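You operate a simulated robot arm through the tools that you are given. There is no shell and no other tool.

You run a simulated robot arm. Do the job below in one go: nothing can be reset, and whatever is moved stays where it is left.

## Task
Rinse the empty glue pot: pump it to MAX from the blue pail, then drain it into the grey one.
Fine: pump off, valve and drain shut at the end; leave the pump lid on the blue pail.

The check looks at the end state, three seconds after you hand in, the way a careful person would. Anything else that was tipped, shoved, dropped, spilled or broken makes it a failure. A push-on lid holds only when it is set on centred and level and pressed home; a screw cap is set on level and turned clockwise until tight.

## Robot
A 7-joint arm with a fingered hand, fixed in place. Base frame: the origin is on the floor under the middle of its stand, x ahead of it, y to its left, z up; the work surface is at about z = 320. Lengths are in mm, angles in degrees, forces in N, time in s.
With the tool pointing down near the work surface it reaches from about 100 to 940 mm from the base axis. Its first joint turns from -69.0 to 172.0 degrees. Payload 5 kg.
The tool frame sits at the grasp point between the pads (the TCP): z along the fingers, y along the line on which they close. The tips reach 32 mm beyond it. The gripper opens to 160 mm; its body begins 89 mm behind the TCP. The gripper is a hand of 3 fingers: y runs from the thumb to the fingers, the wrist lies at [0, 0, -252] in the tool frame, and closing takes about 1.5 s.
Orientation is that of the tool frame in the base frame, as a unit quaternion [w, x, y, z]. With the fingers straight down and closing along the base's y, the tool's x points along the base's -x, its y along +y and its z along -z.

## Interface
- The arm moves only by the tool send_rows. Its argument "steps" is a list of rows, each a list of 6 numbers: the shift along the tool's x, y, z in units of 50 mm (1.0 is 50 mm), then the turn, a rotation vector about the tool's x, y, z in units of 5 degrees (1.0 is 5 degrees). In form: [[tx, ty, tz, rx, ry, rz], ...]. A call has 1 to 20 rows; each row shifts and turns the commanded pose from where the row before left it, along the tool's axes as they then stand. "gripper" is the closure, from 0 (fully open) to 1 (shut), set as the call begins (left out, the last holds). A call with a number of a shift or a turn outside -1 to 1 is refused whole. A row lasts 0.2 s, in which the tool goes at most 50 mm and 8.6 degrees; a call with a longer step from one row to the next is refused whole, and so is a gripper value outside its range. A pose out of reach is approached as far as the arm can. The call stops where the force on the tool passes 40 N (or 10 N more than at its start, if that is more) or the arm is blocked; 0.2 s more then pass. The fingers move at their own pace (about 108 mm/s each) and stop on an object; they squeeze with about 33 N. The grip force told is the motor's: it shows also when the fingers shut on nothing. Time passes only in rows, and 0.2 s behind the last, so rows that do not move let the fingers close. It gives the time, the measured TCP pose, the force on the tool (base axes), the opening and the grip force at its end, in the units of the frame above (readings bear some noise), with the torque about the TCP (base axes, N m) and any sound that the robot's microphone picked up.
- Cameras (640 x 400 px; columns grow to the right, rows downward): "scene" is fixed at [52.1, -498.8, 1315.2]; the picture's right is [0.39, -0.92, 0.00], its down [-0.42, -0.18, -0.89] and it looks along [0.82, 0.34, -0.46] (base axes); focal length 214 px, centre (320, 200). "wrist" rides on the gripper at [65, -4, -116] in the tool frame; the picture's right is [0.06, 1.00, 0.00], its down [-0.87, 0.05, -0.49] and it looks along [-0.49, 0.03, 0.87] (tool axes); focal length 261 px, centre (320, 200). There is no depth. A picture from a camera that has moved, and an enlarged one, comes with that camera's place and axes in the base frame and with its lens.
- grab_frame(camera): a new picture of that camera. The clock stands still meanwhile.
- raise_lower(by): slides the trunk up (or, below 0, down) by that many mm; the arm rides with it, the base frame stays. It gives what a move gives, with no picture.
- set_fingers(finger1, finger2, thumb_bend): sets how far each is bent, from 0 (flat) to 100 (curled in); at 30 the hand is open as for a grip, at 70 the pads meet at the TCP. One left out holds its place. A second passes; each finger stops where it meets its share of the squeeze, and holds until it gets a number again. A gripper value or a shape takes the hand back. It gives what a move gives, with no picture; readings hold the bend of each and the force on the fingers (four entries, about 0 where the hand has none), thumb and palm.
- grasp_type(shape): the hand has 3 fingers and takes this shape, open, in about a second: jaw (thumb against the fingers, like two jaws); tri (thumb and two fingers); tip (a fingertip pinch); poke (one finger out to press); point (the index stretched); flat (the hand flat); cup (the hand cupped); fist (a fist). The gripper value then closes the fingers along that shape, each until it touches; the sizes above hold for jaw. It gives what a move gives, with no picture.
- enlarge(camera, box): a new picture of the part [left, top, right, bottom] of that camera's present view, enlarged. The clock stands still meanwhile.
- job_done(): hands the job in; it is judged then, once.

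Nothing tells you positions but the pictures and the camera data. Unless the task says otherwise, let go and move clear before handing in.

The tools are called after "Emit:" as name(argument=value, ...) on one line, values as JSON. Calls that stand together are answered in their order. send_rows: Moves the arm, as the interface text tells. Its arguments: {"type":"object","properties":{"steps":{"type":"array","items":{"type":"array","items":{"type":"number"}}},"gripper":{"type":"number"}},"required":["steps"]} The other tools are called the same way: raise_lower (by) moves the trunk up or down; grasp_type (shape) gives the hand a shape; set_fingers (finger1, finger2, thumb_bend) moves the fingers one by one; grab_frame (camera) takes a picture; enlarge (camera, box) takes an enlarged picture of a part of a camera's view; job_done () hands the job in.

At the start:

```text
time_s: 0.0
tool_pos: [681.5, -419.2, 1371.8]
tcp_rot: [-0.001, 0.0, 1.0, 0.001]
force: [-1.0, 0.3, 0.1]
wrist_torque: [0.02, 0.0, 0.02]
width: 159.9
grasp_force: 0.0
shape: jaw
bend: [30.0, 30.0, 30.0]
finger forces: [0.1, 0.0, 0.0, 0.0, 0.0, 0.0]
trunk travel left (down, up): [-625.0, 315.0]
```

scene: 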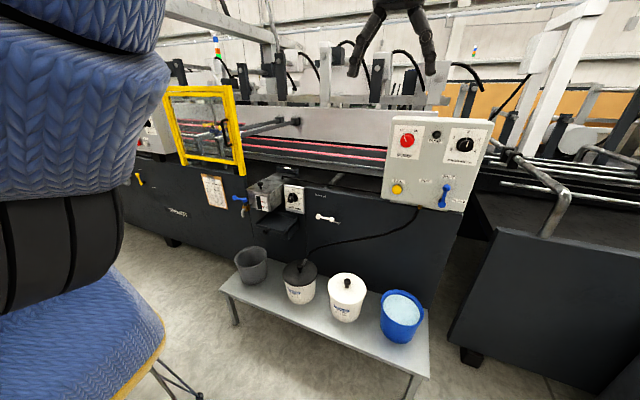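
wrist: 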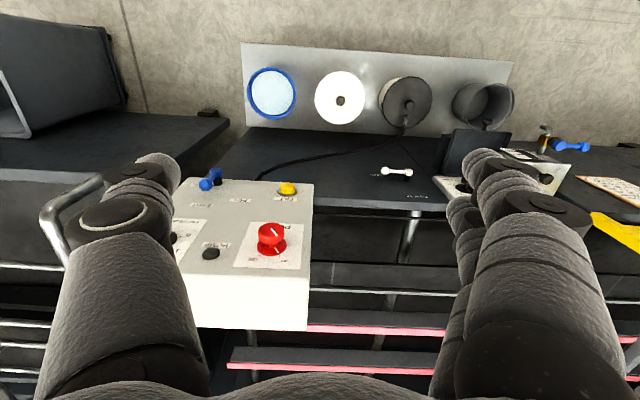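

I see a bench with four pails (grey, a black-lidded pail with a hose, a white-lidded one, and a blue pail of water), plus a machine with control panels. I'll take enlarged views to understand the controls before moving.

Emit:
enlarge(camera="scene", box=[220, 160, 360, 250])

Emit:
enlarge(camera="scene", box=[370, 110, 500, 220])

Emit:
enlarge(camera="scene", box=[220, 230, 440, 380])

Emit:
enlarge(camera="wrist", box=[360, 100, 640, 260])

Emit:
enlarge(camera="wrist", box=[160, 150, 320, 290])

```text
4.44 times, centred on (290, 205) of scene
camera zoom: at [52.1, -498.8, 1315.2], right [0.39, -0.92, 0.0], down [-0.42, -0.18, -0.89], along [0.82, 0.34, -0.46], focal length 953 px, centre (453, 178)
```

zoom: 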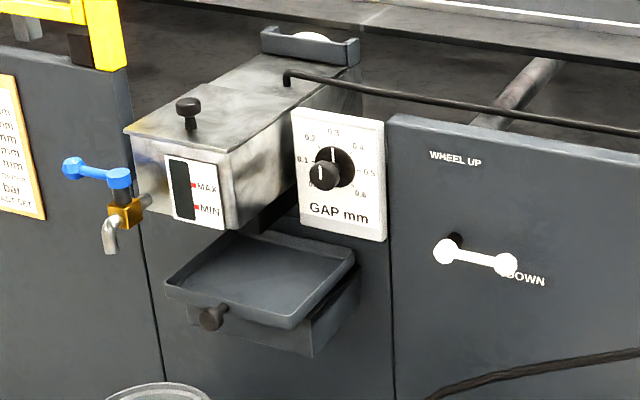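

```text
3.64 times, centred on (435, 165) of scene
camera zoom: at [52.1, -498.8, 1315.2], right [0.39, -0.92, 0.0], down [-0.42, -0.18, -0.89], along [0.82, 0.34, -0.46], focal length 780 px, centre (-98, 327)
```

zoom: 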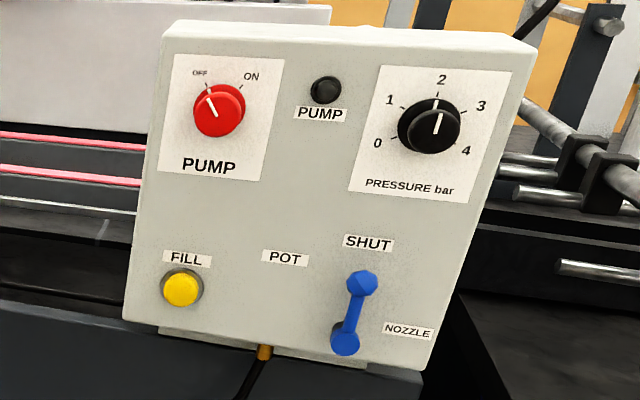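

```text
2.67 times, centred on (330, 305) of scene
camera zoom: at [52.1, -498.8, 1315.2], right [0.39, -0.92, 0.0], down [-0.42, -0.18, -0.89], along [0.82, 0.34, -0.46], focal length 572 px, centre (293, -80)
```

zoom: 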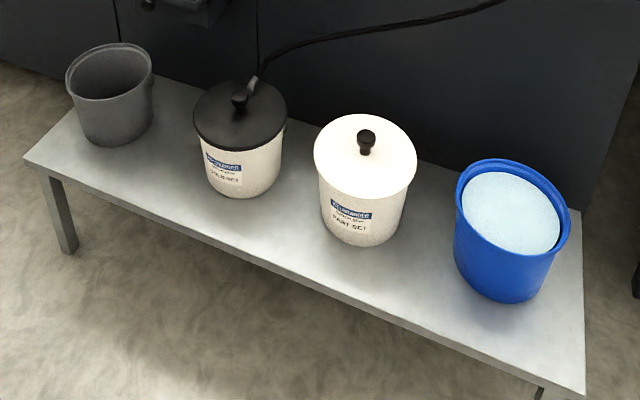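

```text
2.29 times, centred on (500, 180) of wrist
camera zoom: at [616.9, -423.1, 1487.3], right [-0.06, 1.0, 0.0], down [0.87, 0.05, 0.49], along [0.49, 0.03, -0.87], focal length 596 px, centre (-91, 246)
```

zoom: 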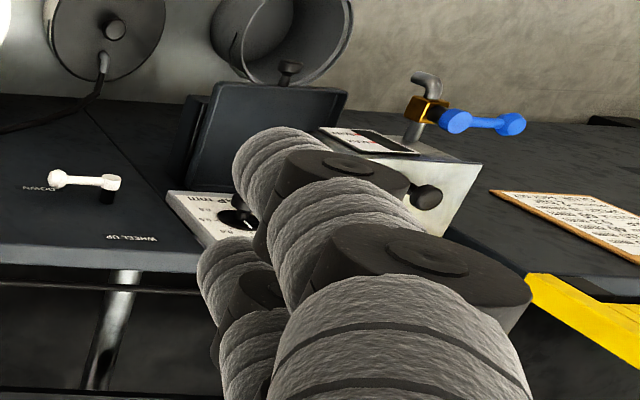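

```text
2.86 times, centred on (240, 220) of wrist
camera zoom: at [616.9, -423.1, 1487.3], right [-0.06, 1.0, 0.0], down [0.87, 0.05, 0.49], along [0.49, 0.03, -0.87], focal length 745 px, centre (549, 143)
```

zoom: 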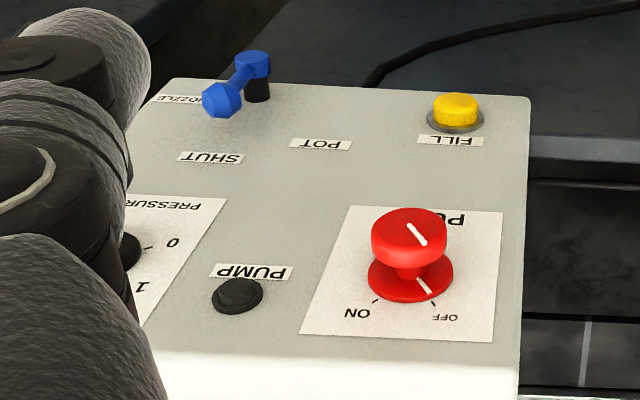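

The spout seems to sit roughly above the grey pail, the pump lid (black, with hose) is on the pail at about (754,-99,480), and the blue pail is at about (751,-590,494). I'll move the hand sideways, staying high, to get a closer look at the lid and drain.

Emit:
send_rows(steps=[[0, 0.8, 0, 0, 0, 0], [0, 0.9, 0, 0, 0, 0], [0, 0.9, 0, 0, 0, 0], [0, 0.9, 0, 0, 0, 0], [0, 0.9, 0, 0, 0, 0], [0, 0.9, 0, 0, 0, 0], [0, 0.6, 0, 0, 0, 0], [0, 0.5, 0, 0, 0, 0]])

Emit:
grab_frame(camera="wrist")

Emit:
grab_frame(camera="scene")

```text
time_s: 1.8
tool_pos: [619.5, -151.7, 1305.1]
tcp_rot: [0.003, 0.001, 1.0, 0.004]
force: [0.1, 0.7, 0.1]
wrist_torque: [-0.01, -0.01, 0.0]
width: 159.9
grasp_force: 0.1
shape: jaw
bend: [30.0, 30.0, 30.0]
finger forces: [0.0, 0.0, 0.0, 0.1, 0.0, 0.0]
out of reach, approached as far as the arm can: row 2, 3, 4, 5, 6, 7, 8
trunk travel left (down, up): [-625.0, 315.0]
```

```text
taken
camera wrist: at [555.7, -156.4, 1420.0], right [-0.06, 1.0, 0.01], down [0.87, 0.05, 0.5], along [0.49, 0.04, -0.87], focal length 261 px, centre (320, 200)
```

wrist: 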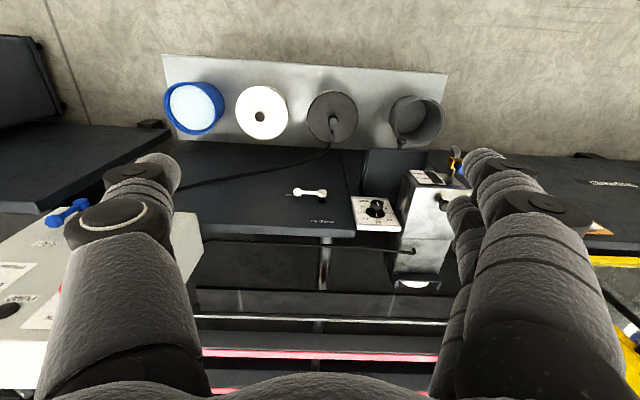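

```text
taken
```

scene: 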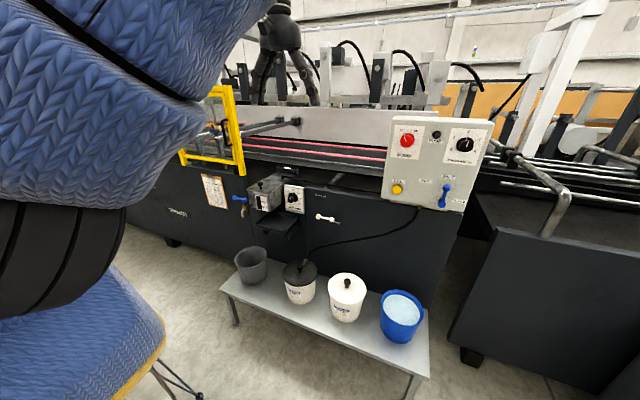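

The arm was at the edge of its reach at this height, so the tool ended up at (620,-152,1305). I'll lower the trunk so the hand is nearer the bench, where there is nothing directly underneath.

Emit:
raise_lower(by=-350)

Emit:
grab_frame(camera="scene")

Emit:
grab_frame(camera="wrist")

```text
time_s: 5.2
tool_pos: [619.7, -151.3, 955.4]
tcp_rot: [0.003, 0.001, 1.0, 0.005]
force: [-0.4, 1.0, 0.5]
wrist_torque: [0.04, 0.01, 0.0]
width: 159.9
grasp_force: 0.1
shape: jaw
bend: [30.0, 30.0, 30.0]
finger forces: [0.0, 0.1, 0.0, 0.0, 0.0, 0.0]
trunk travel left (down, up): [-275.0, 665.0]
```

```text
taken
```

scene: 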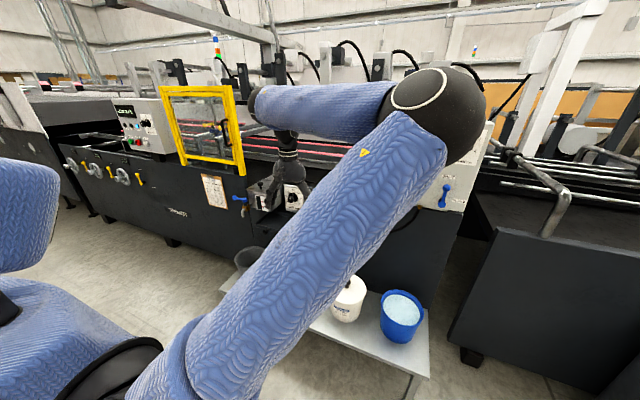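

```text
taken
camera wrist: at [555.3, -156.6, 1070.5], right [-0.06, 1.0, 0.01], down [0.87, 0.05, 0.5], along [0.49, 0.04, -0.87], focal length 261 px, centre (320, 200)
```

wrist: 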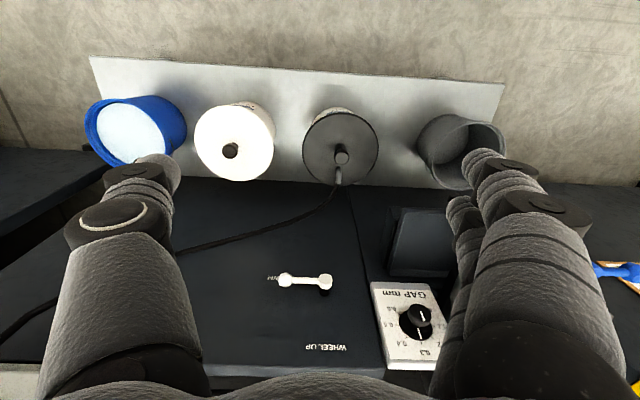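

The hand is now at (620,-151,955) with the black lid in view at about (745,-90,480). I'll approach closer above it to study the knob and hose fitting.

Emit:
send_rows(steps=[[-0.2, 0.24, 0.75, 0, 0, 0], [-0.2, 0.24, 0.75, 0, 0, 0], [-0.2, 0.24, 0.75, 0, 0, 0], [-0.2, 0.24, 0.75, 0, 0, 0], [-0.2, 0.24, 0.75, 0, 0, 0]])

Emit:
grab_frame(camera="wrist")

Emit:
grab_frame(camera="scene")

```text
time_s: 6.4
tool_pos: [665.2, -107.1, 765.9]
tcp_rot: [0.003, 0.0, 1.0, 0.008]
force: [0.3, -0.3, 0.1]
wrist_torque: [0.01, -0.02, -0.02]
width: 160.2
grasp_force: 0.0
shape: jaw
bend: [30.0, 30.0, 30.0]
finger forces: [0.0, 0.1, 0.0, 0.0, 0.1, 0.1]
out of reach, approached as far as the arm can: row 4, 5
trunk travel left (down, up): [-275.0, 665.0]
```

```text
taken
camera wrist: at [600.0, -112.8, 881.4], right [-0.06, 1.0, 0.01], down [0.87, 0.05, 0.5], along [0.5, 0.04, -0.87], focal length 261 px, centre (320, 200)
```

wrist: 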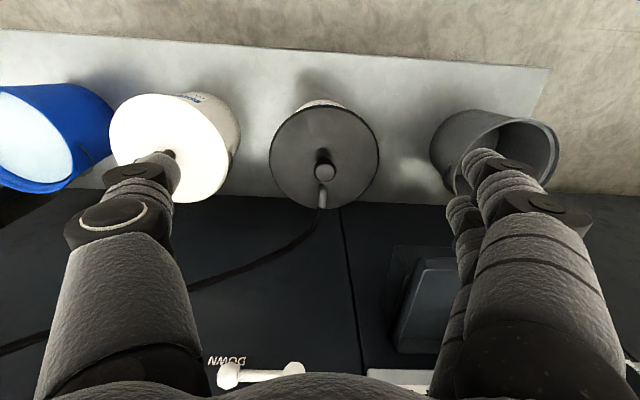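

```text
taken
```

scene: 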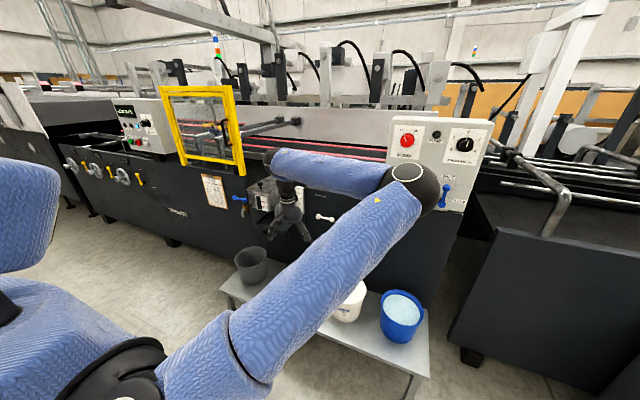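

The lid's centre works out to about (760,-92,480), with a 30 mm knob topping out near z=515. I'll move over it and check that the arm can follow.

Emit:
send_rows(steps=[[-0.5, 0.1, 0.3, 0, 0, 0], [-0.5, 0.1, 0.3, 0, 0, 0], [-0.5, 0.1, 0.3, 0, 0, 0], [-0.4, 0, 0.3, 0, 0, 0]])

Emit:
grab_frame(camera="wrist")

```text
time_s: 7.4
tool_pos: [735.3, -133.5, 705.2]
tcp_rot: [0.003, 0.0, 1.0, 0.006]
force: [-0.1, -0.3, -0.9]
wrist_torque: [0.02, -0.01, 0.02]
width: 160.0
grasp_force: 0.1
shape: jaw
bend: [30.0, 30.0, 30.0]
finger forces: [0.0, 0.0, 0.1, 0.1, 0.0, 0.0]
out of reach, approached as far as the arm can: row 1, 2, 3, 4
trunk travel left (down, up): [-275.0, 665.0]
```

```text
taken
camera wrist: at [671.0, -138.8, 820.3], right [-0.06, 1.0, 0.01], down [0.87, 0.05, 0.5], along [0.5, 0.04, -0.87], focal length 261 px, centre (320, 200)
```

wrist: 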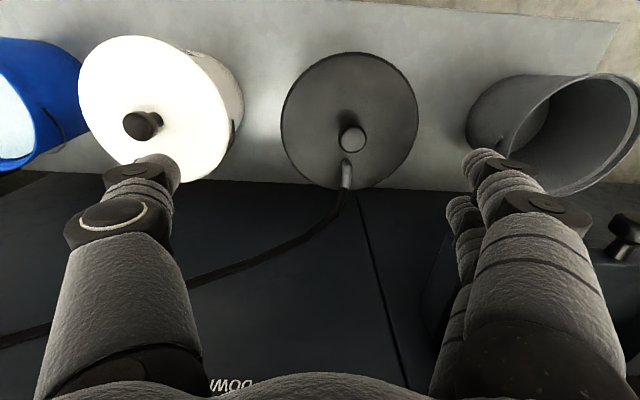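

The arm stops short in +y while keeping this yaw, so I suspect the last wrist joint is at its limit. I'll rotate the hand about the vertical while shifting +y to test that.

Emit:
send_rows(steps=[[0, 0.2, 0, 0, 0, -1], [0, 0.2, 0, 0, 0, -1], [0, 0.2, 0, 0, 0, -1], [0, 0.2, 0, 0, 0, -1]])

```text
time_s: 8.4
tool_pos: [717.5, -122.9, 709.8]
tcp_rot: [0.005, -0.174, 0.985, 0.007]
force: [-0.5, -0.1, -0.1]
wrist_torque: [-0.01, 0.0, 0.0]
width: 159.9
grasp_force: 0.0
shape: jaw
bend: [30.0, 30.0, 30.0]
finger forces: [0.1, 0.0, 0.0, 0.0, 0.0, 0.0]
out of reach, approached as far as the arm can: row 1, 2, 3, 4
trunk travel left (down, up): [-275.0, 665.0]
```

That did not help, so I'll try the opposite yaw direction with the same shift.

Emit:
send_rows(steps=[[0, 0, 0, 0, 0, 1], [0, 0, 0, 0, 0, 1], [0, 0, 0, 0, 0, 1], [0, 0, 0, 0, 0, 1], [0, 0.1, 0, 0, 0, 1], [0, 0.1, 0, 0, 0, 1], [0, 0.2, 0, 0, 0, 1], [0, 0.2, 0, 0, 0, 1]])

Emit:
grab_frame(camera="scene")

```text
time_s: 10.2
tool_pos: [709.3, -119.4, 711.6]
tcp_rot: [0.003, 0.175, 0.985, 0.008]
force: [-0.2, 0.1, 0.4]
wrist_torque: [0.01, 0.03, 0.0]
width: 159.9
grasp_force: 0.0
shape: jaw
bend: [30.0, 30.0, 30.0]
finger forces: [0.0, 0.0, 0.0, 0.1, 0.0, 0.0]
out of reach, approached as far as the arm can: row 5, 6, 7, 8
trunk travel left (down, up): [-275.0, 665.0]
```

```text
taken
```

scene: 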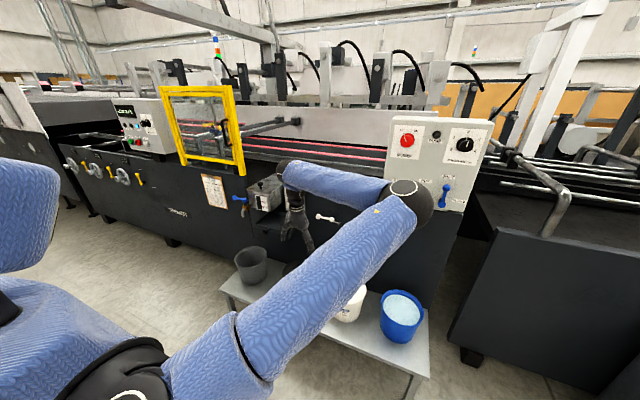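

Yaw makes no difference, so some other joint is limiting. I'll probe by raising and retracting the hand, then shifting +y again, all in free space.

Emit:
send_rows(steps=[[0, 0, -0.8, 0, 0, -1], [0, 0, -0.8, 0, 0, -1], [0, 0, -0.8, 0, 0, -1], [0, 0, -0.8, 0, 0, -1], [0, 0, -0.8, 0, 0, 0]])

Emit:
send_rows(steps=[[0, 0.5, 0, 0, 0, 0], [0, 0.5, 0, 0, 0, 0], [0, 0.5, 0, 0, 0, 0], [0, 0.5, 0, 0, 0, 0]])

Emit:
grab_frame(camera="scene")

```text
time_s: 11.4
tool_pos: [681.7, -158.8, 898.6]
tcp_rot: [0.004, 0.0, 1.0, 0.008]
force: [0.2, -0.5, 1.1]
wrist_torque: [-0.03, -0.05, -0.02]
width: 159.8
grasp_force: 0.1
shape: jaw
bend: [30.0, 30.0, 30.0]
finger forces: [0.1, 0.1, 0.0, 0.1, 0.0, 0.0]
out of reach, approached as far as the arm can: row 1, 2, 3, 4, 5
trunk travel left (down, up): [-275.0, 665.0]
```

```text
time_s: 12.4
tool_pos: [643.6, -120.1, 872.5]
tcp_rot: [0.004, 0.001, 1.0, 0.01]
force: [0.2, -0.4, -0.6]
wrist_torque: [0.02, -0.03, -0.01]
width: 159.9
grasp_force: 0.0
shape: jaw
bend: [30.0, 30.0, 30.0]
finger forces: [0.0, 0.1, 0.0, 0.0, 0.1, 0.0]
out of reach, approached as far as the arm can: row 1, 2, 3, 4
trunk travel left (down, up): [-275.0, 665.0]
```

```text
taken
```

scene: 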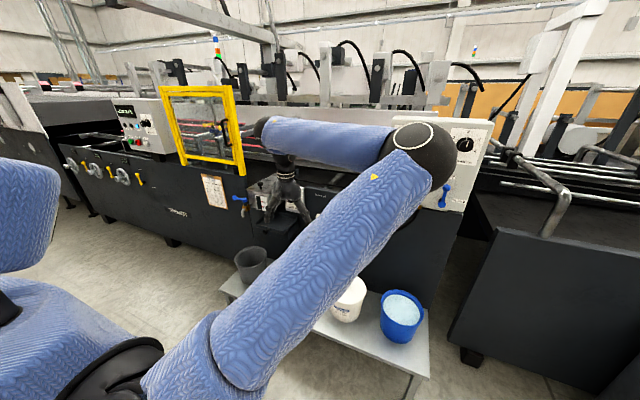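

The limit depends on height: the lower the hand is relative to the shoulder, the farther it can go. I'll raise the trunk and then reach down with the arm instead.

Emit:
raise_lower(by=250)

Emit:
send_rows(steps=[[0, 0, 0.9, 0, 0, 0], [0, 0, 0.9, 0, 0, 0], [0, 0, 0.9, 0, 0, 0], [0, 0, 0.9, 0, 0, 0], [0, 0, 0.9, 0, 0, 0], [0, 0, 0.9, 0, 0, 0], [0, 0, 0.9, 0, 0, 0], [0, 0, 0.9, 0, 0, 0]])

Emit:
grab_frame(camera="scene")

```text
time_s: 15.0
tool_pos: [644.1, -119.5, 1123.0]
tcp_rot: [0.005, 0.001, 1.0, 0.01]
force: [-1.0, -0.9, 0.0]
wrist_torque: [0.03, 0.02, 0.01]
width: 159.6
grasp_force: 0.1
shape: jaw
bend: [30.0, 30.0, 30.0]
finger forces: [0.0, 0.1, 0.0, 0.0, 0.0, 0.1]
trunk travel left (down, up): [-525.0, 415.0]
```

```text
time_s: 16.8
tool_pos: [641.4, -139.9, 775.7]
tcp_rot: [0.004, 0.001, 1.0, 0.011]
force: [-0.5, -0.8, -0.2]
wrist_torque: [0.03, 0.03, -0.03]
width: 159.9
grasp_force: 0.1
shape: jaw
bend: [30.0, 30.0, 30.0]
finger forces: [0.0, 0.0, 0.1, 0.0, 0.1, 0.0]
out of reach, approached as far as the arm can: row 7, 8
trunk travel left (down, up): [-525.0, 415.0]
```

```text
taken
```

scene: 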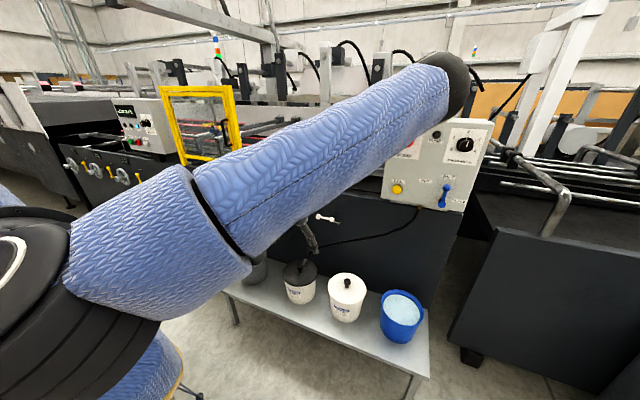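

Still limited in +y at an azimuth of about -10 to -12°. I'll back off in -y and test whether approaching lower first changes the limit (staying well above the pail tops).

Emit:
send_rows(steps=[[0, -0.6, 0, 0, 0, 0], [0, -0.6, 0, 0, 0, 0], [0, -0.6, 0, 0, 0, 0], [0, -0.6, 0, 0, 0, 0]])

Emit:
send_rows(steps=[[0, 0, 0.8, 0, 0, 0], [0, 0, 0.8, 0, 0, 0], [0, 0, 0.4, 0, 0, 0]])

Emit:
grab_frame(camera="scene")

Emit:
grab_frame(camera="wrist")

```text
time_s: 17.8
tool_pos: [639.9, -261.5, 773.4]
tcp_rot: [0.004, 0.0, 1.0, 0.009]
force: [0.1, 0.2, 0.0]
wrist_torque: [0.0, -0.05, -0.02]
width: 160.2
grasp_force: 0.1
shape: jaw
bend: [30.0, 30.0, 30.0]
finger forces: [0.0, 0.0, 0.0, 0.0, 0.0, 0.0]
trunk travel left (down, up): [-525.0, 415.0]
```

```text
time_s: 18.6
tool_pos: [640.3, -259.6, 673.2]
tcp_rot: [0.003, 0.001, 1.0, 0.009]
force: [1.2, 0.1, 0.0]
wrist_torque: [0.06, 0.0, 0.01]
width: 160.1
grasp_force: 0.1
shape: jaw
bend: [30.0, 30.0, 30.0]
finger forces: [0.0, 0.0, 0.1, 0.0, 0.1, 0.0]
trunk travel left (down, up): [-525.0, 415.0]
```

```text
taken
```

scene: 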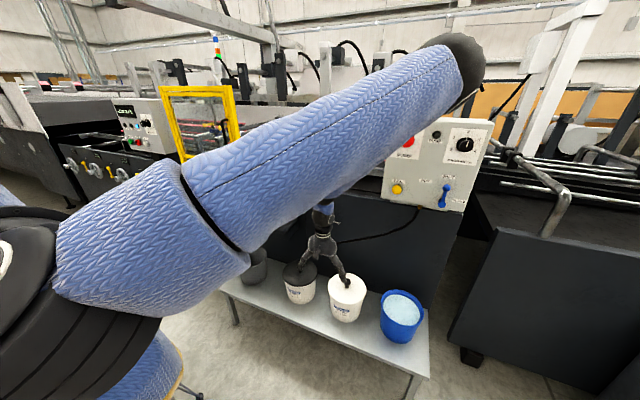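

```text
taken
camera wrist: at [575.3, -265.9, 787.7], right [-0.06, 1.0, 0.02], down [0.87, 0.04, 0.5], along [0.5, 0.05, -0.87], focal length 261 px, centre (320, 200)
```

wrist: 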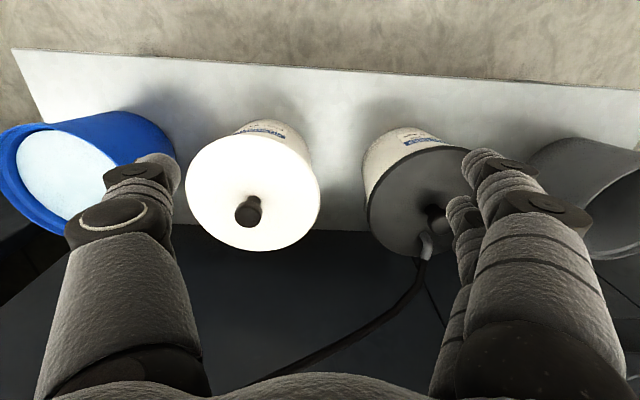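

No limit here at y=-260. I'll retract toward the robot at a safe height and test whether +y opens up at a smaller radius.

Emit:
send_rows(steps=[[0.6, 0, -0.6, 0, 0, 0], [0.7, 0, -0.6, 0, 0, 0], [0.7, 0, -0.6, 0, 0, 0], [0.7, 0.3, -0.4, 0, 0, 0], [0.5, 0.5, 0, 0, 0, 0], [0.5, 0.6, 0, 0, 0, 0], [0, 0.8, 0, 0, 0, 0], [0, 0.8, 0, 0, 0, 0], [0, 0.8, 0, 0, 0, 0], [0, 0.8, 0, 0, 0, 0], [0, 0.8, 0, 0, 0, 0], [0, 0.8, 0, 0, 0, 0]])

Emit:
grab_frame(camera="scene")

```text
time_s: 21.2
tool_pos: [483.6, -104.4, 829.5]
tcp_rot: [0.005, 0.0, 1.0, 0.011]
force: [0.2, -0.8, 0.2]
wrist_torque: [0.02, -0.01, -0.03]
width: 160.3
grasp_force: 0.1
shape: jaw
bend: [30.0, 30.0, 30.0]
finger forces: [0.0, 0.1, 0.0, 0.0, 0.0, 0.0]
out of reach, approached as far as the arm can: row 6, 9, 10, 11, 12
trunk travel left (down, up): [-525.0, 415.0]
```

```text
taken
```

scene: 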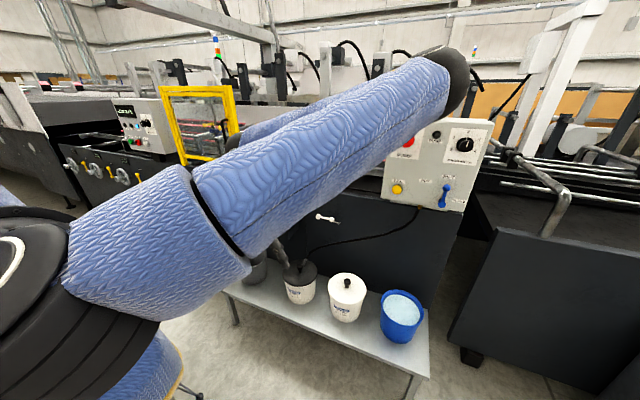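

The upper arm stops in the same place each time, so a shoulder or base joint is at its limit in this elbow-right posture. I'll raise the hand high and close in to bring the elbow up, then try +y again.

Emit:
send_rows(steps=[[0, -0.5, -0.8, 0, 0, 0], [0, -0.3, -0.9, 0, 0, 0], [0, 0, -0.9, 0, 0, 0], [0, 0, -0.9, 0, 0, 0], [0, 0, -0.9, 0, 0, 0], [0, 0, -0.9, 0, 0, 0], [0, 0, -0.9, 0, 0, 0], [0, 0, -0.9, 0, 0, 0], [0, 0, -0.9, 0, 0, 0], [0, 0, -0.9, 0, 0, 0]])

Emit:
grab_frame(camera="scene")

```text
time_s: 23.4
tool_pos: [476.7, -157.6, 1273.9]
tcp_rot: [0.004, 0.0, 1.0, 0.009]
force: [-0.2, 0.2, -0.8]
wrist_torque: [-0.05, 0.01, 0.01]
width: 160.0
grasp_force: 0.0
shape: jaw
bend: [30.0, 30.0, 30.0]
finger forces: [0.1, 0.0, 0.1, 0.1, 0.0, 0.0]
trunk travel left (down, up): [-525.0, 415.0]
```

```text
taken
```

scene: 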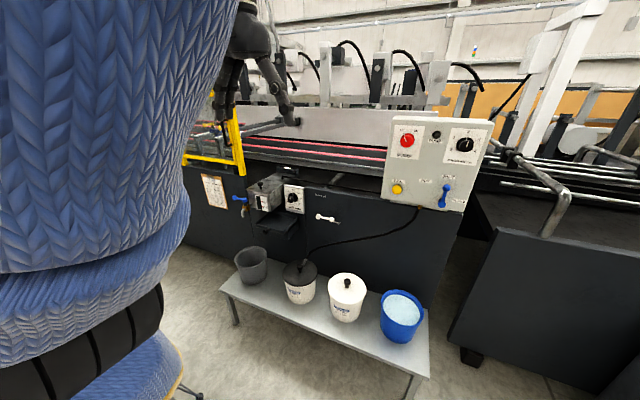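

The upper arm is now nearly vertical with the elbow high and no limits were hit. I'll try +y from here.

Emit:
send_rows(steps=[[0, 0.6, 0, 0, 0, 0], [0, 0.6, 0, 0, 0, 0], [0, 0.6, 0, 0, 0, 0], [0, 0.6, 0, 0, 0, 0], [0, 0.6, 0, 0, 0, 0], [0, 0.6, 0, 0, 0, 0]])

Emit:
grab_frame(camera="scene")

```text
time_s: 24.8
tool_pos: [471.6, -89.2, 1272.2]
tcp_rot: [0.005, 0.001, 1.0, 0.012]
force: [0.6, 0.1, 0.0]
wrist_torque: [0.0, 0.0, -0.01]
width: 160.0
grasp_force: 0.1
shape: jaw
bend: [30.0, 30.0, 30.0]
finger forces: [0.1, 0.1, 0.0, 0.1, 0.2, 0.0]
out of reach, approached as far as the arm can: row 3, 4, 5, 6
trunk travel left (down, up): [-525.0, 415.0]
```

```text
taken
```

scene: 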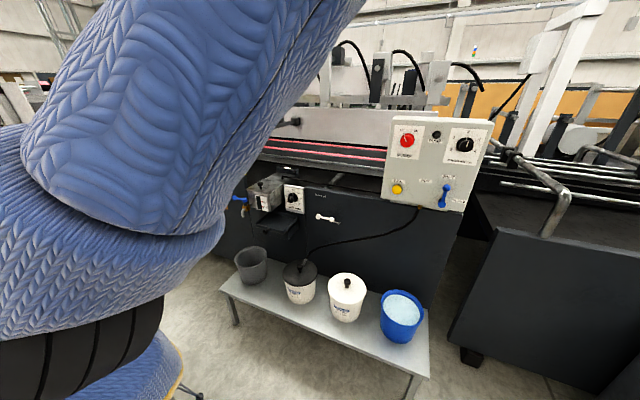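

The limit appears again at about azimuth -10.7°. I'll swing the hand clockwise at this height and watch how the shoulder follows, to work out which joint is limiting.

Emit:
send_rows(steps=[[0.2, -0.8, 0, 0, 0, 0], [0.3, -0.8, 0, 0, 0, 0], [0.4, -0.8, 0, 0, 0, 0], [0.5, -0.7, 0, 0, 0, 0], [0.5, -0.7, 0, 0, 0, 0], [0.6, -0.7, 0, 0, 0, 0], [0.6, -0.7, 0, 0, 0, 0], [0.6, -0.7, 0, 0, 0, 0]])

Emit:
grab_frame(camera="scene")

```text
time_s: 26.6
tool_pos: [286.2, -382.2, 1265.4]
tcp_rot: [0.004, -0.001, 1.0, 0.01]
force: [-0.4, 0.3, 0.0]
wrist_torque: [0.04, -0.04, 0.0]
width: 159.9
grasp_force: 0.1
shape: jaw
bend: [30.0, 30.0, 30.0]
finger forces: [0.1, 0.0, 0.0, 0.0, 0.1, 0.0]
trunk travel left (down, up): [-525.0, 415.0]
```

```text
taken
```

scene: 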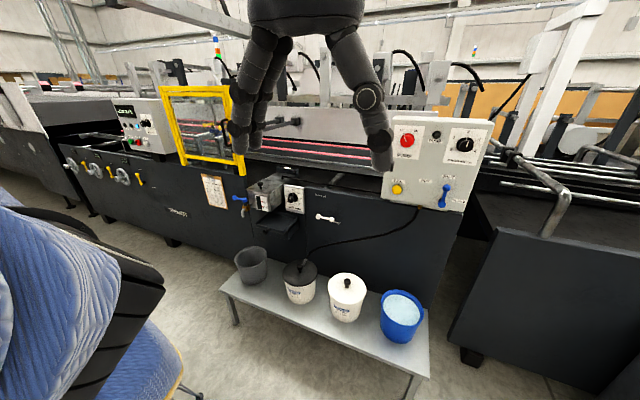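

The shoulder is following in a flipped posture, with the base joint near its upper limit. I'll bring the hand close in, so the upper arm leans back and the upper-arm roll can swing the hand across, and try +y there.

Emit:
send_rows(steps=[[0, 0.8, -0.4, 0, 0, 0], [0, 0.8, -0.4, 0, 0, 0], [0, 0.8, -0.4, 0, 0, 0], [0, 0.8, -0.4, 0, 0, 0], [0, 0.8, -0.4, 0, 0, 0], [0, 0.6, 0, 0, 0, 0], [0, 0.5, 0, 0, 0, 0], [0, 0.5, 0, 0, 0, 0], [0, 0.5, 0, 0, 0, 0], [0, 0.5, 0, 0, 0, 0], [0, 0.5, 0, 0, 0, 0], [0, 0.5, 0, 0, 0, 0]])

Emit:
grab_frame(camera="scene")

Emit:
grab_frame(camera="wrist")

```text
time_s: 29.2
tool_pos: [283.4, -60.2, 1361.8]
tcp_rot: [0.004, 0.001, 1.0, 0.01]
force: [-0.9, 0.2, 0.2]
wrist_torque: [0.02, 0.03, -0.02]
width: 159.8
grasp_force: 0.1
shape: jaw
bend: [30.0, 30.0, 30.0]
finger forces: [0.0, 0.0, 0.0, 0.0, 0.0, 0.1]
out of reach, approached as far as the arm can: row 10, 11, 12
trunk travel left (down, up): [-525.0, 415.0]
```

```text
taken
```

scene: 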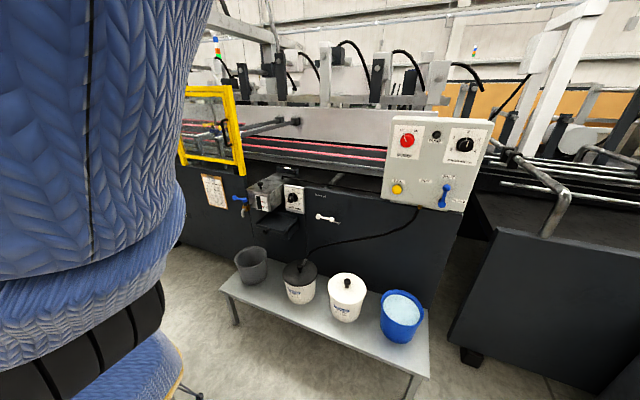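

```text
taken
camera wrist: at [217.7, -66.6, 1476.3], right [-0.06, 1.0, 0.02], down [0.87, 0.04, 0.5], along [0.5, 0.05, -0.87], focal length 261 px, centre (320, 200)
```

wrist: 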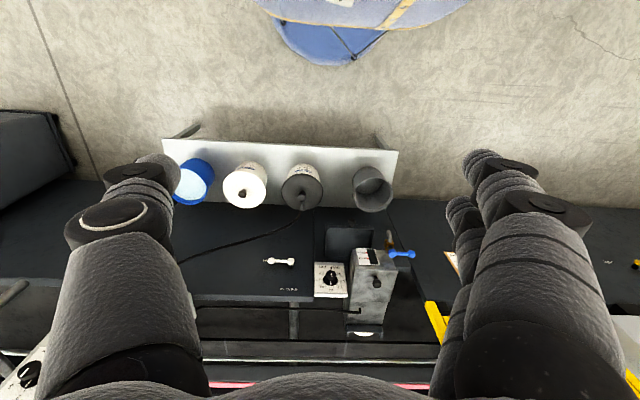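

The limit is still near azimuth -12°. I'll push gently further to see whether the solver can creep past it using the redundant joint.

Emit:
send_rows(steps=[[0, 0.3, 0, 0, 0, 0], [0, 0.3, 0, 0, 0, 0], [0, 0.3, 0, 0, 0, 0], [0, 0.3, 0, 0, 0, 0], [0, 0.3, 0, 0, 0, 0], [0, 0.3, 0, 0, 0, 0], [0, 0, 0, 0, 0, 0], [0, 0, 0, 0, 0, 0], [0, 0, 0, 0, 0, 0], [0, 0, 0, 0, 0, 0]])

Emit:
grab_frame(camera="scene")

```text
time_s: 31.4
tool_pos: [276.3, -56.8, 1358.8]
tcp_rot: [0.004, 0.0, 1.0, 0.01]
force: [-0.5, -0.5, 0.1]
wrist_torque: [0.04, 0.0, -0.02]
width: 160.0
grasp_force: 0.0
shape: jaw
bend: [30.0, 30.0, 30.0]
finger forces: [0.0, 0.0, 0.0, 0.0, 0.0, 0.0]
out of reach, approached as far as the arm can: row 1, 2, 3, 4, 5, 6
trunk travel left (down, up): [-525.0, 415.0]
```

```text
taken
```

scene: 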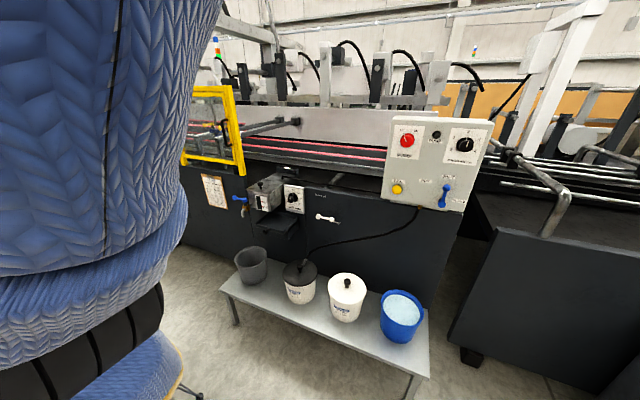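

The base joint seems pinned in this arm configuration. To learn which configuration I'm in, I'll test how far the arm reaches outward along the azimuth of the blue pail, staying high above it.

Emit:
send_rows(steps=[[-0.2, -0.75, 0.2, 0, 0, 0], [-0.2, -0.75, 0.2, 0, 0, 0], [-0.2, -0.75, 0.2, 0, 0, 0], [-0.2, -0.75, 0.3, 0, 0, 0], [-0.2, -0.75, 0.3, 0, 0, 0], [-0.4, -0.3, 0.75, 0, 0, 0], [-0.4, -0.3, 0.75, 0, 0, 0], [-0.4, -0.3, 0.75, 0, 0, 0], [-0.4, -0.3, 0.75, 0, 0, 0], [-0.4, -0.3, 0.75, 0, 0, 0], [-0.4, -0.3, 0.75, 0, 0, 0], [-0.4, -0.3, 0.75, 0, 0, 0], [-0.4, -0.3, 0.75, 0, 0, 0], [-0.4, -0.3, 0.75, 0, 0, 0], [-0.4, -0.3, 0.75, 0, 0, 0], [-0.4, -0.3, 0.75, 0, 0, 0], [-0.4, -0.3, 0.5, 0, 0, 0]])

Emit:
send_rows(steps=[[-0.55, -0.42, 0, 0, 0, 0], [-0.55, -0.42, 0, 0, 0, 0], [-0.55, -0.42, 0, 0, 0, 0], [-0.55, -0.42, 0, 0, 0, 0], [-0.55, -0.42, 0, 0, 0, 0], [-0.55, -0.42, 0, 0, 0, 0]])

Emit:
grab_frame(camera="scene")

```text
time_s: 35.0
tool_pos: [571.5, -416.1, 854.7]
tcp_rot: [0.004, 0.001, 1.0, 0.009]
force: [0.3, 0.4, -0.3]
wrist_torque: [0.02, -0.01, 0.0]
width: 159.9
grasp_force: 0.2
shape: jaw
bend: [30.0, 30.0, 30.0]
finger forces: [0.0, 0.0, 0.0, 0.1, 0.0, 0.0]
trunk travel left (down, up): [-525.0, 415.0]
```

```text
time_s: 36.4
tool_pos: [735.0, -541.3, 854.7]
tcp_rot: [0.004, 0.002, 1.0, 0.009]
force: [0.2, -1.0, -0.3]
wrist_torque: [0.04, 0.04, 0.0]
width: 160.1
grasp_force: 0.0
shape: jaw
bend: [30.0, 30.0, 30.0]
finger forces: [0.0, 0.1, 0.1, 0.0, 0.0, 0.1]
trunk travel left (down, up): [-525.0, 415.0]
```

```text
taken
```

scene: 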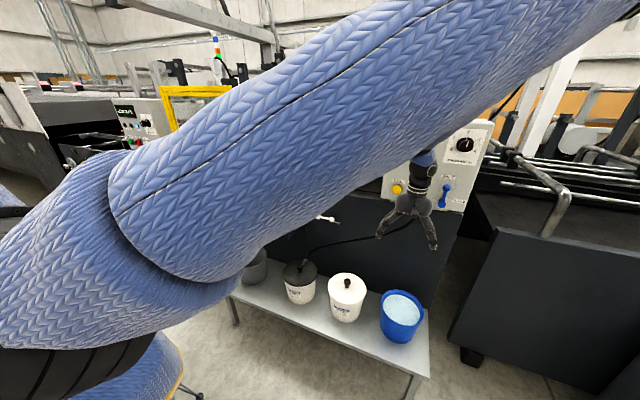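

The arm reaches r=913 mm here without trouble. I'll now retract to r≈700 and do a rigid counter-clockwise rotation about the base axis, yaw following, to see precisely where and how it gets stuck.

Emit:
send_rows(steps=[[0.6, 0.46, 0, 0, 0, 0], [0.6, 0.46, 0, 0, 0, 0], [0.6, 0.46, 0, 0, 0, 0], [0.6, 0.46, 0, 0, 0, 0], [0.6, 0.46, 0, 0, 0, 0]])

Emit:
grab_frame(camera="scene")

Emit:
send_rows(steps=[[-0.58, 0.75, 0, 0, 0, -0.8], [-0.58, 0.75, 0, 0, 0, -0.8], [-0.58, 0.75, 0, 0, 0, -0.8]])

Emit:
grab_frame(camera="scene")

```text
time_s: 37.6
tool_pos: [585.0, -426.1, 853.6]
tcp_rot: [0.004, 0.002, 1.0, 0.01]
force: [0.1, 0.0, 0.0]
wrist_torque: [0.0, -0.02, 0.02]
width: 159.7
grasp_force: 0.0
shape: jaw
bend: [30.0, 30.0, 30.0]
finger forces: [0.1, 0.0, 0.0, 0.1, 0.0, 0.0]
trunk travel left (down, up): [-525.0, 415.0]
```

```text
taken
```

scene: 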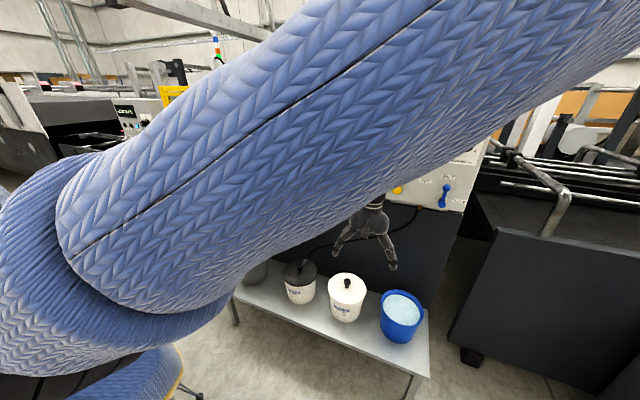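

```text
time_s: 38.4
tool_pos: [664.8, -304.3, 857.3]
tcp_rot: [0.004, -0.104, 0.994, 0.009]
force: [0.1, 0.5, -0.2]
wrist_torque: [-0.06, 0.04, -0.03]
width: 159.5
grasp_force: 0.1
shape: jaw
bend: [30.0, 30.0, 30.0]
finger forces: [0.0, 0.0, 0.1, 0.1, 0.0, 0.1]
trunk travel left (down, up): [-525.0, 415.0]
```

```text
taken
```

scene: 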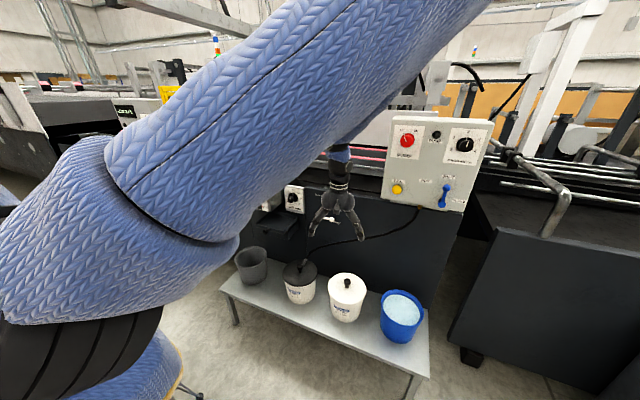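

No limits so far at azimuth -25°. I'll continue the same rigid rotation.

Emit:
send_rows(steps=[[-0.58, 0.75, 0, 0, 0, -0.8], [-0.58, 0.75, 0, 0, 0, -0.8], [-0.58, 0.75, 0, 0, 0, -0.8]])

Emit:
grab_frame(camera="scene")

```text
time_s: 39.2
tool_pos: [717.4, -176.6, 861.4]
tcp_rot: [0.005, -0.207, 0.978, 0.008]
force: [-0.1, 0.5, 0.2]
wrist_torque: [0.0, 0.01, -0.01]
width: 160.1
grasp_force: 0.1
shape: jaw
bend: [30.0, 30.0, 30.0]
finger forces: [0.0, 0.1, 0.1, 0.0, 0.0, 0.0]
trunk travel left (down, up): [-525.0, 415.0]
```

```text
taken
```

scene: 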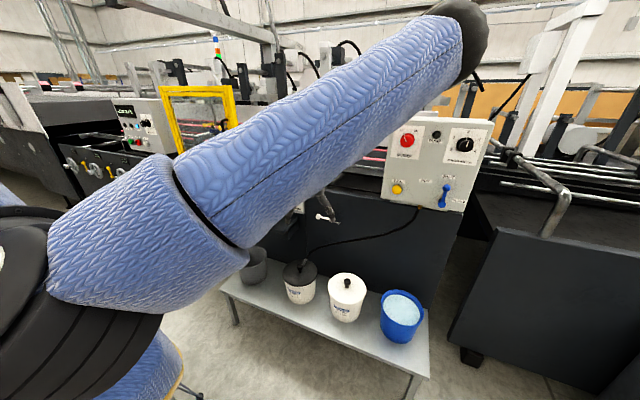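

Still free at azimuth -14°. I'll continue past the earlier limit.

Emit:
send_rows(steps=[[-0.5, 0.75, 0, 0, 0, -0.8], [-0.5, 0.75, 0, 0, 0, -0.8], [-0.5, 0.75, 0, 0, 0, -0.8]])

Emit:
grab_frame(camera="scene")

```text
time_s: 40.0
tool_pos: [695.8, -118.9, 884.2]
tcp_rot: [0.009, -0.309, 0.951, 0.009]
force: [1.0, -0.2, 0.0]
wrist_torque: [0.01, 0.02, -0.02]
width: 159.9
grasp_force: 0.0
shape: jaw
bend: [30.0, 30.0, 30.0]
finger forces: [0.0, 0.0, 0.1, 0.0, 0.1, 0.0]
out of reach, approached as far as the arm can: row 1, 2, 3
trunk travel left (down, up): [-525.0, 415.0]
```

```text
taken
```

scene: 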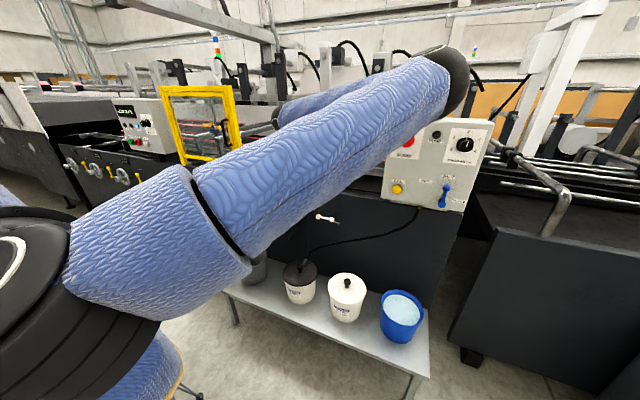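

It stops again exactly at the same shoulder pose, so the base joint is at its end stop in a flipped-arm configuration (hand on the opposite side of the base joint's heading). I'll flip the arm over the top to get the normal configuration; first I back off to a free, high pose.

Emit:
send_rows(steps=[[0.7, 0, -0.52, 0, 0, 0], [0.7, 0, -0.52, 0, 0, 0], [0.7, 0, -0.52, 0, 0, 0], [0.7, 0, -0.52, 0, 0, 0], [0.7, 0, -0.52, 0, 0, 0], [0.7, 0, -0.52, 0, 0, 0], [0.7, 0, -0.52, 0, 0, 0], [0.7, 0, -0.52, 0, 0, 0], [0.7, 0, -0.52, 0, 0, 0], [0.7, 0, -0.52, 0, 0, 0], [0.7, 0, -0.52, 0, 0, 0], [0.7, 0, -0.52, 0, 0, 0], [0.7, 0, -0.52, 0, 0, 0], [0.7, 0, -0.52, 0, 0, 0]])

Emit:
send_rows(steps=[[0, -0.44, 0, 1, 0, 0], [0, -0.44, 0, 1, 0, 0], [0, -0.44, 0, 1, 0, 0], [0, -0.44, 0, 1, 0, 0], [0, -0.44, 0, 1, 0, 0], [0, -0.44, 0, 1, 0, 0], [0, -0.44, 0, 1, 0, 0], [0, -0.44, 0, 1, 0, 0], [0, -0.44, 0, 1, 0, 0], [0, -0.44, 0, 1, 0, 0], [0, -0.44, 0, 1, 0, 0], [0, -0.44, 0, 1, 0, 0], [0, -0.44, 0, 1, 0, 0], [0, -0.44, 0, 1, 0, 0], [0, -0.44, 0, 1, 0, 0], [0, -0.44, 0, 1, 0, 0], [0, -0.44, 0, 1, 0, 0], [0, -0.44, 0, 1, 0, 0]])

Emit:
grab_frame(camera="scene")

Emit:
grab_frame(camera="wrist")

```text
time_s: 43.0
tool_pos: [293.7, -414.1, 1238.6]
tcp_rot: [0.008, -0.309, 0.951, 0.008]
force: [-1.0, -0.1, -0.5]
wrist_torque: [-0.01, -0.01, -0.03]
width: 160.0
grasp_force: 0.1
shape: jaw
bend: [30.0, 30.0, 30.0]
finger forces: [0.0, 0.0, 0.1, 0.0, 0.0, 0.1]
trunk travel left (down, up): [-525.0, 415.0]
```

```text
time_s: 46.8
tool_pos: [446.6, -630.8, 1478.4]
tcp_rot: [0.222, -0.213, 0.678, -0.668]
force: [0.1, -0.2, 0.1]
wrist_torque: [-0.02, 0.01, -0.02]
width: 159.7
grasp_force: 0.0
shape: jaw
bend: [30.0, 30.0, 30.0]
finger forces: [0.0, 0.0, 0.1, 0.0, 0.0, 0.0]
trunk travel left (down, up): [-525.0, 415.0]
```

```text
taken
```

scene: 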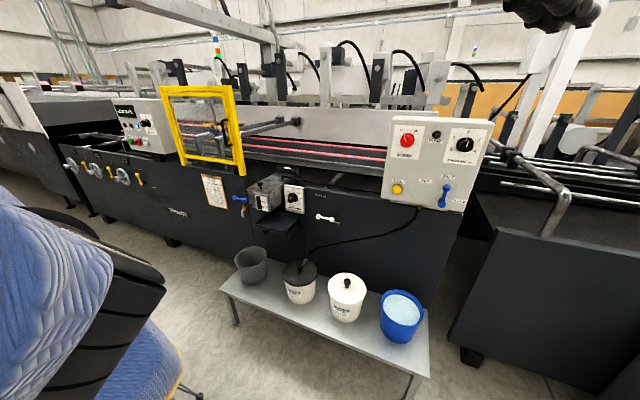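

```text
taken
camera wrist: at [327.0, -575.0, 1481.3], right [-0.04, -0.02, -1.0], down [0.42, 0.91, -0.03], along [0.91, -0.42, -0.03], focal length 261 px, centre (320, 200)
```

wrist: 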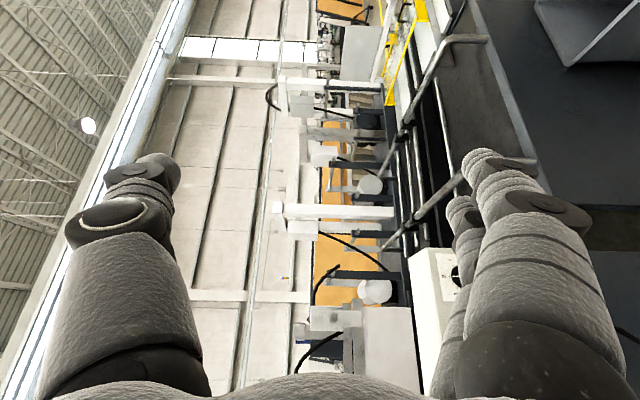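

Now the hand points outward horizontally without any limit. I'll keep rotating until it points straight up with the wrist held in place.

Emit:
send_rows(steps=[[0, -0.44, 0, 1, 0, 0], [0, -0.44, 0, 1, 0, 0], [0, -0.44, 0, 1, 0, 0], [0, -0.44, 0, 1, 0, 0], [0, -0.44, 0, 1, 0, 0], [0, -0.44, 0, 1, 0, 0], [0, -0.44, 0, 1, 0, 0], [0, -0.44, 0, 1, 0, 0], [0, -0.44, 0, 1, 0, 0], [0, -0.44, 0, 1, 0, 0], [0, -0.44, 0, 1, 0, 0], [0, -0.44, 0, 1, 0, 0], [0, -0.44, 0, 1, 0, 0], [0, -0.44, 0, 1, 0, 0], [0, -0.44, 0, 1, 0, 0], [0, -0.44, 0, 1, 0, 0], [0, -0.44, 0, 1, 0, 0], [0, -0.44, 0, 1, 0, 0]])

Emit:
grab_frame(camera="scene")

Emit:
grab_frame(camera="wrist")

```text
time_s: 50.6
tool_pos: [294.5, -447.6, 1760.7]
tcp_rot: [-0.309, -0.006, -0.011, 0.951]
force: [0.1, 1.1, 0.5]
wrist_torque: [0.1, 0.07, 0.0]
width: 160.1
grasp_force: 0.0
shape: jaw
bend: [30.0, 30.0, 30.0]
finger forces: [0.1, 0.0, 0.0, 0.0, 0.0, 0.0]
out of reach, approached as far as the arm can: row 5, 6, 7, 8, 9, 10, 18
trunk travel left (down, up): [-525.0, 415.0]
```

```text
taken
```

scene: 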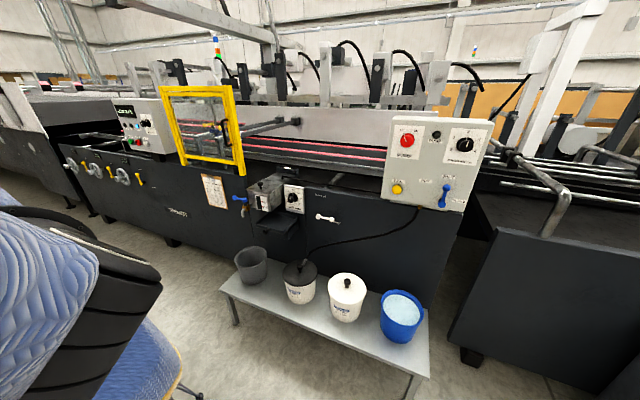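

```text
taken
camera wrist: at [240.9, -479.1, 1644.4], right [0.54, -0.84, -0.02], down [0.74, 0.48, -0.48], along [0.41, 0.24, 0.88], focal length 261 px, centre (320, 200)
```

wrist: 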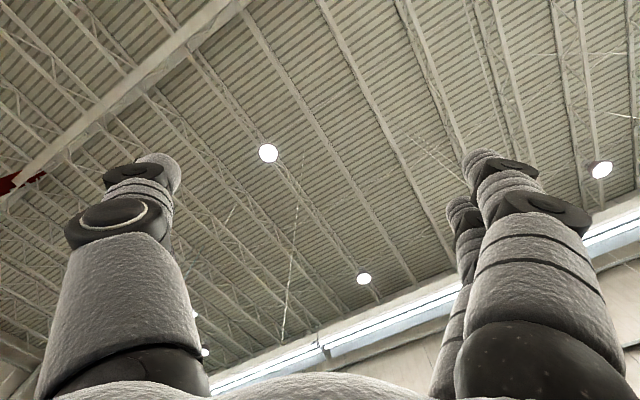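

The hand points up now, at (295,-448,1761). I'll move the wrist inward across the base axis toward the far side while gaining some height.

Emit:
send_rows(steps=[[-0.04, -0.85, 0.3, 0, 0, 0], [-0.04, -0.85, 0.3, 0, 0, 0], [-0.04, -0.85, 0.3, 0, 0, 0], [-0.04, -0.85, 0.3, 0, 0, 0], [-0.04, -0.85, 0.3, 0, 0, 0], [-0.04, -0.85, 0.3, 0, 0, 0], [-0.04, -0.85, 0.3, 0, 0, 0], [-0.04, -0.85, 0.3, 0, 0, 0]])

Emit:
grab_frame(camera="scene")

```text
time_s: 52.4
tool_pos: [114.2, -175.0, 1884.1]
tcp_rot: [-0.308, -0.006, -0.009, 0.951]
force: [1.1, -0.5, -0.2]
wrist_torque: [-0.03, -0.12, -0.01]
width: 160.1
grasp_force: 0.1
shape: jaw
bend: [30.0, 30.0, 30.0]
finger forces: [0.0, 0.1, 0.0, 0.0, 0.0, 0.0]
trunk travel left (down, up): [-525.0, 415.0]
```

```text
taken
```

scene: 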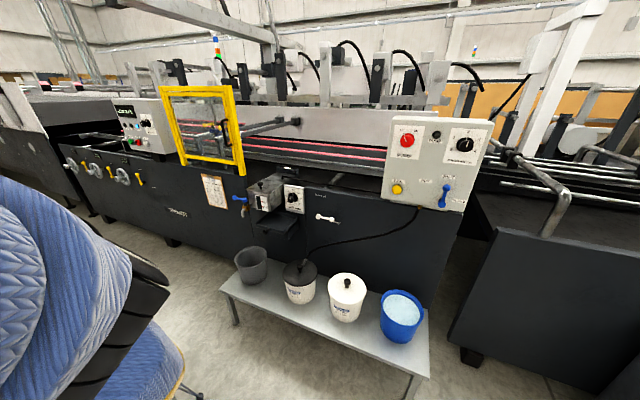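

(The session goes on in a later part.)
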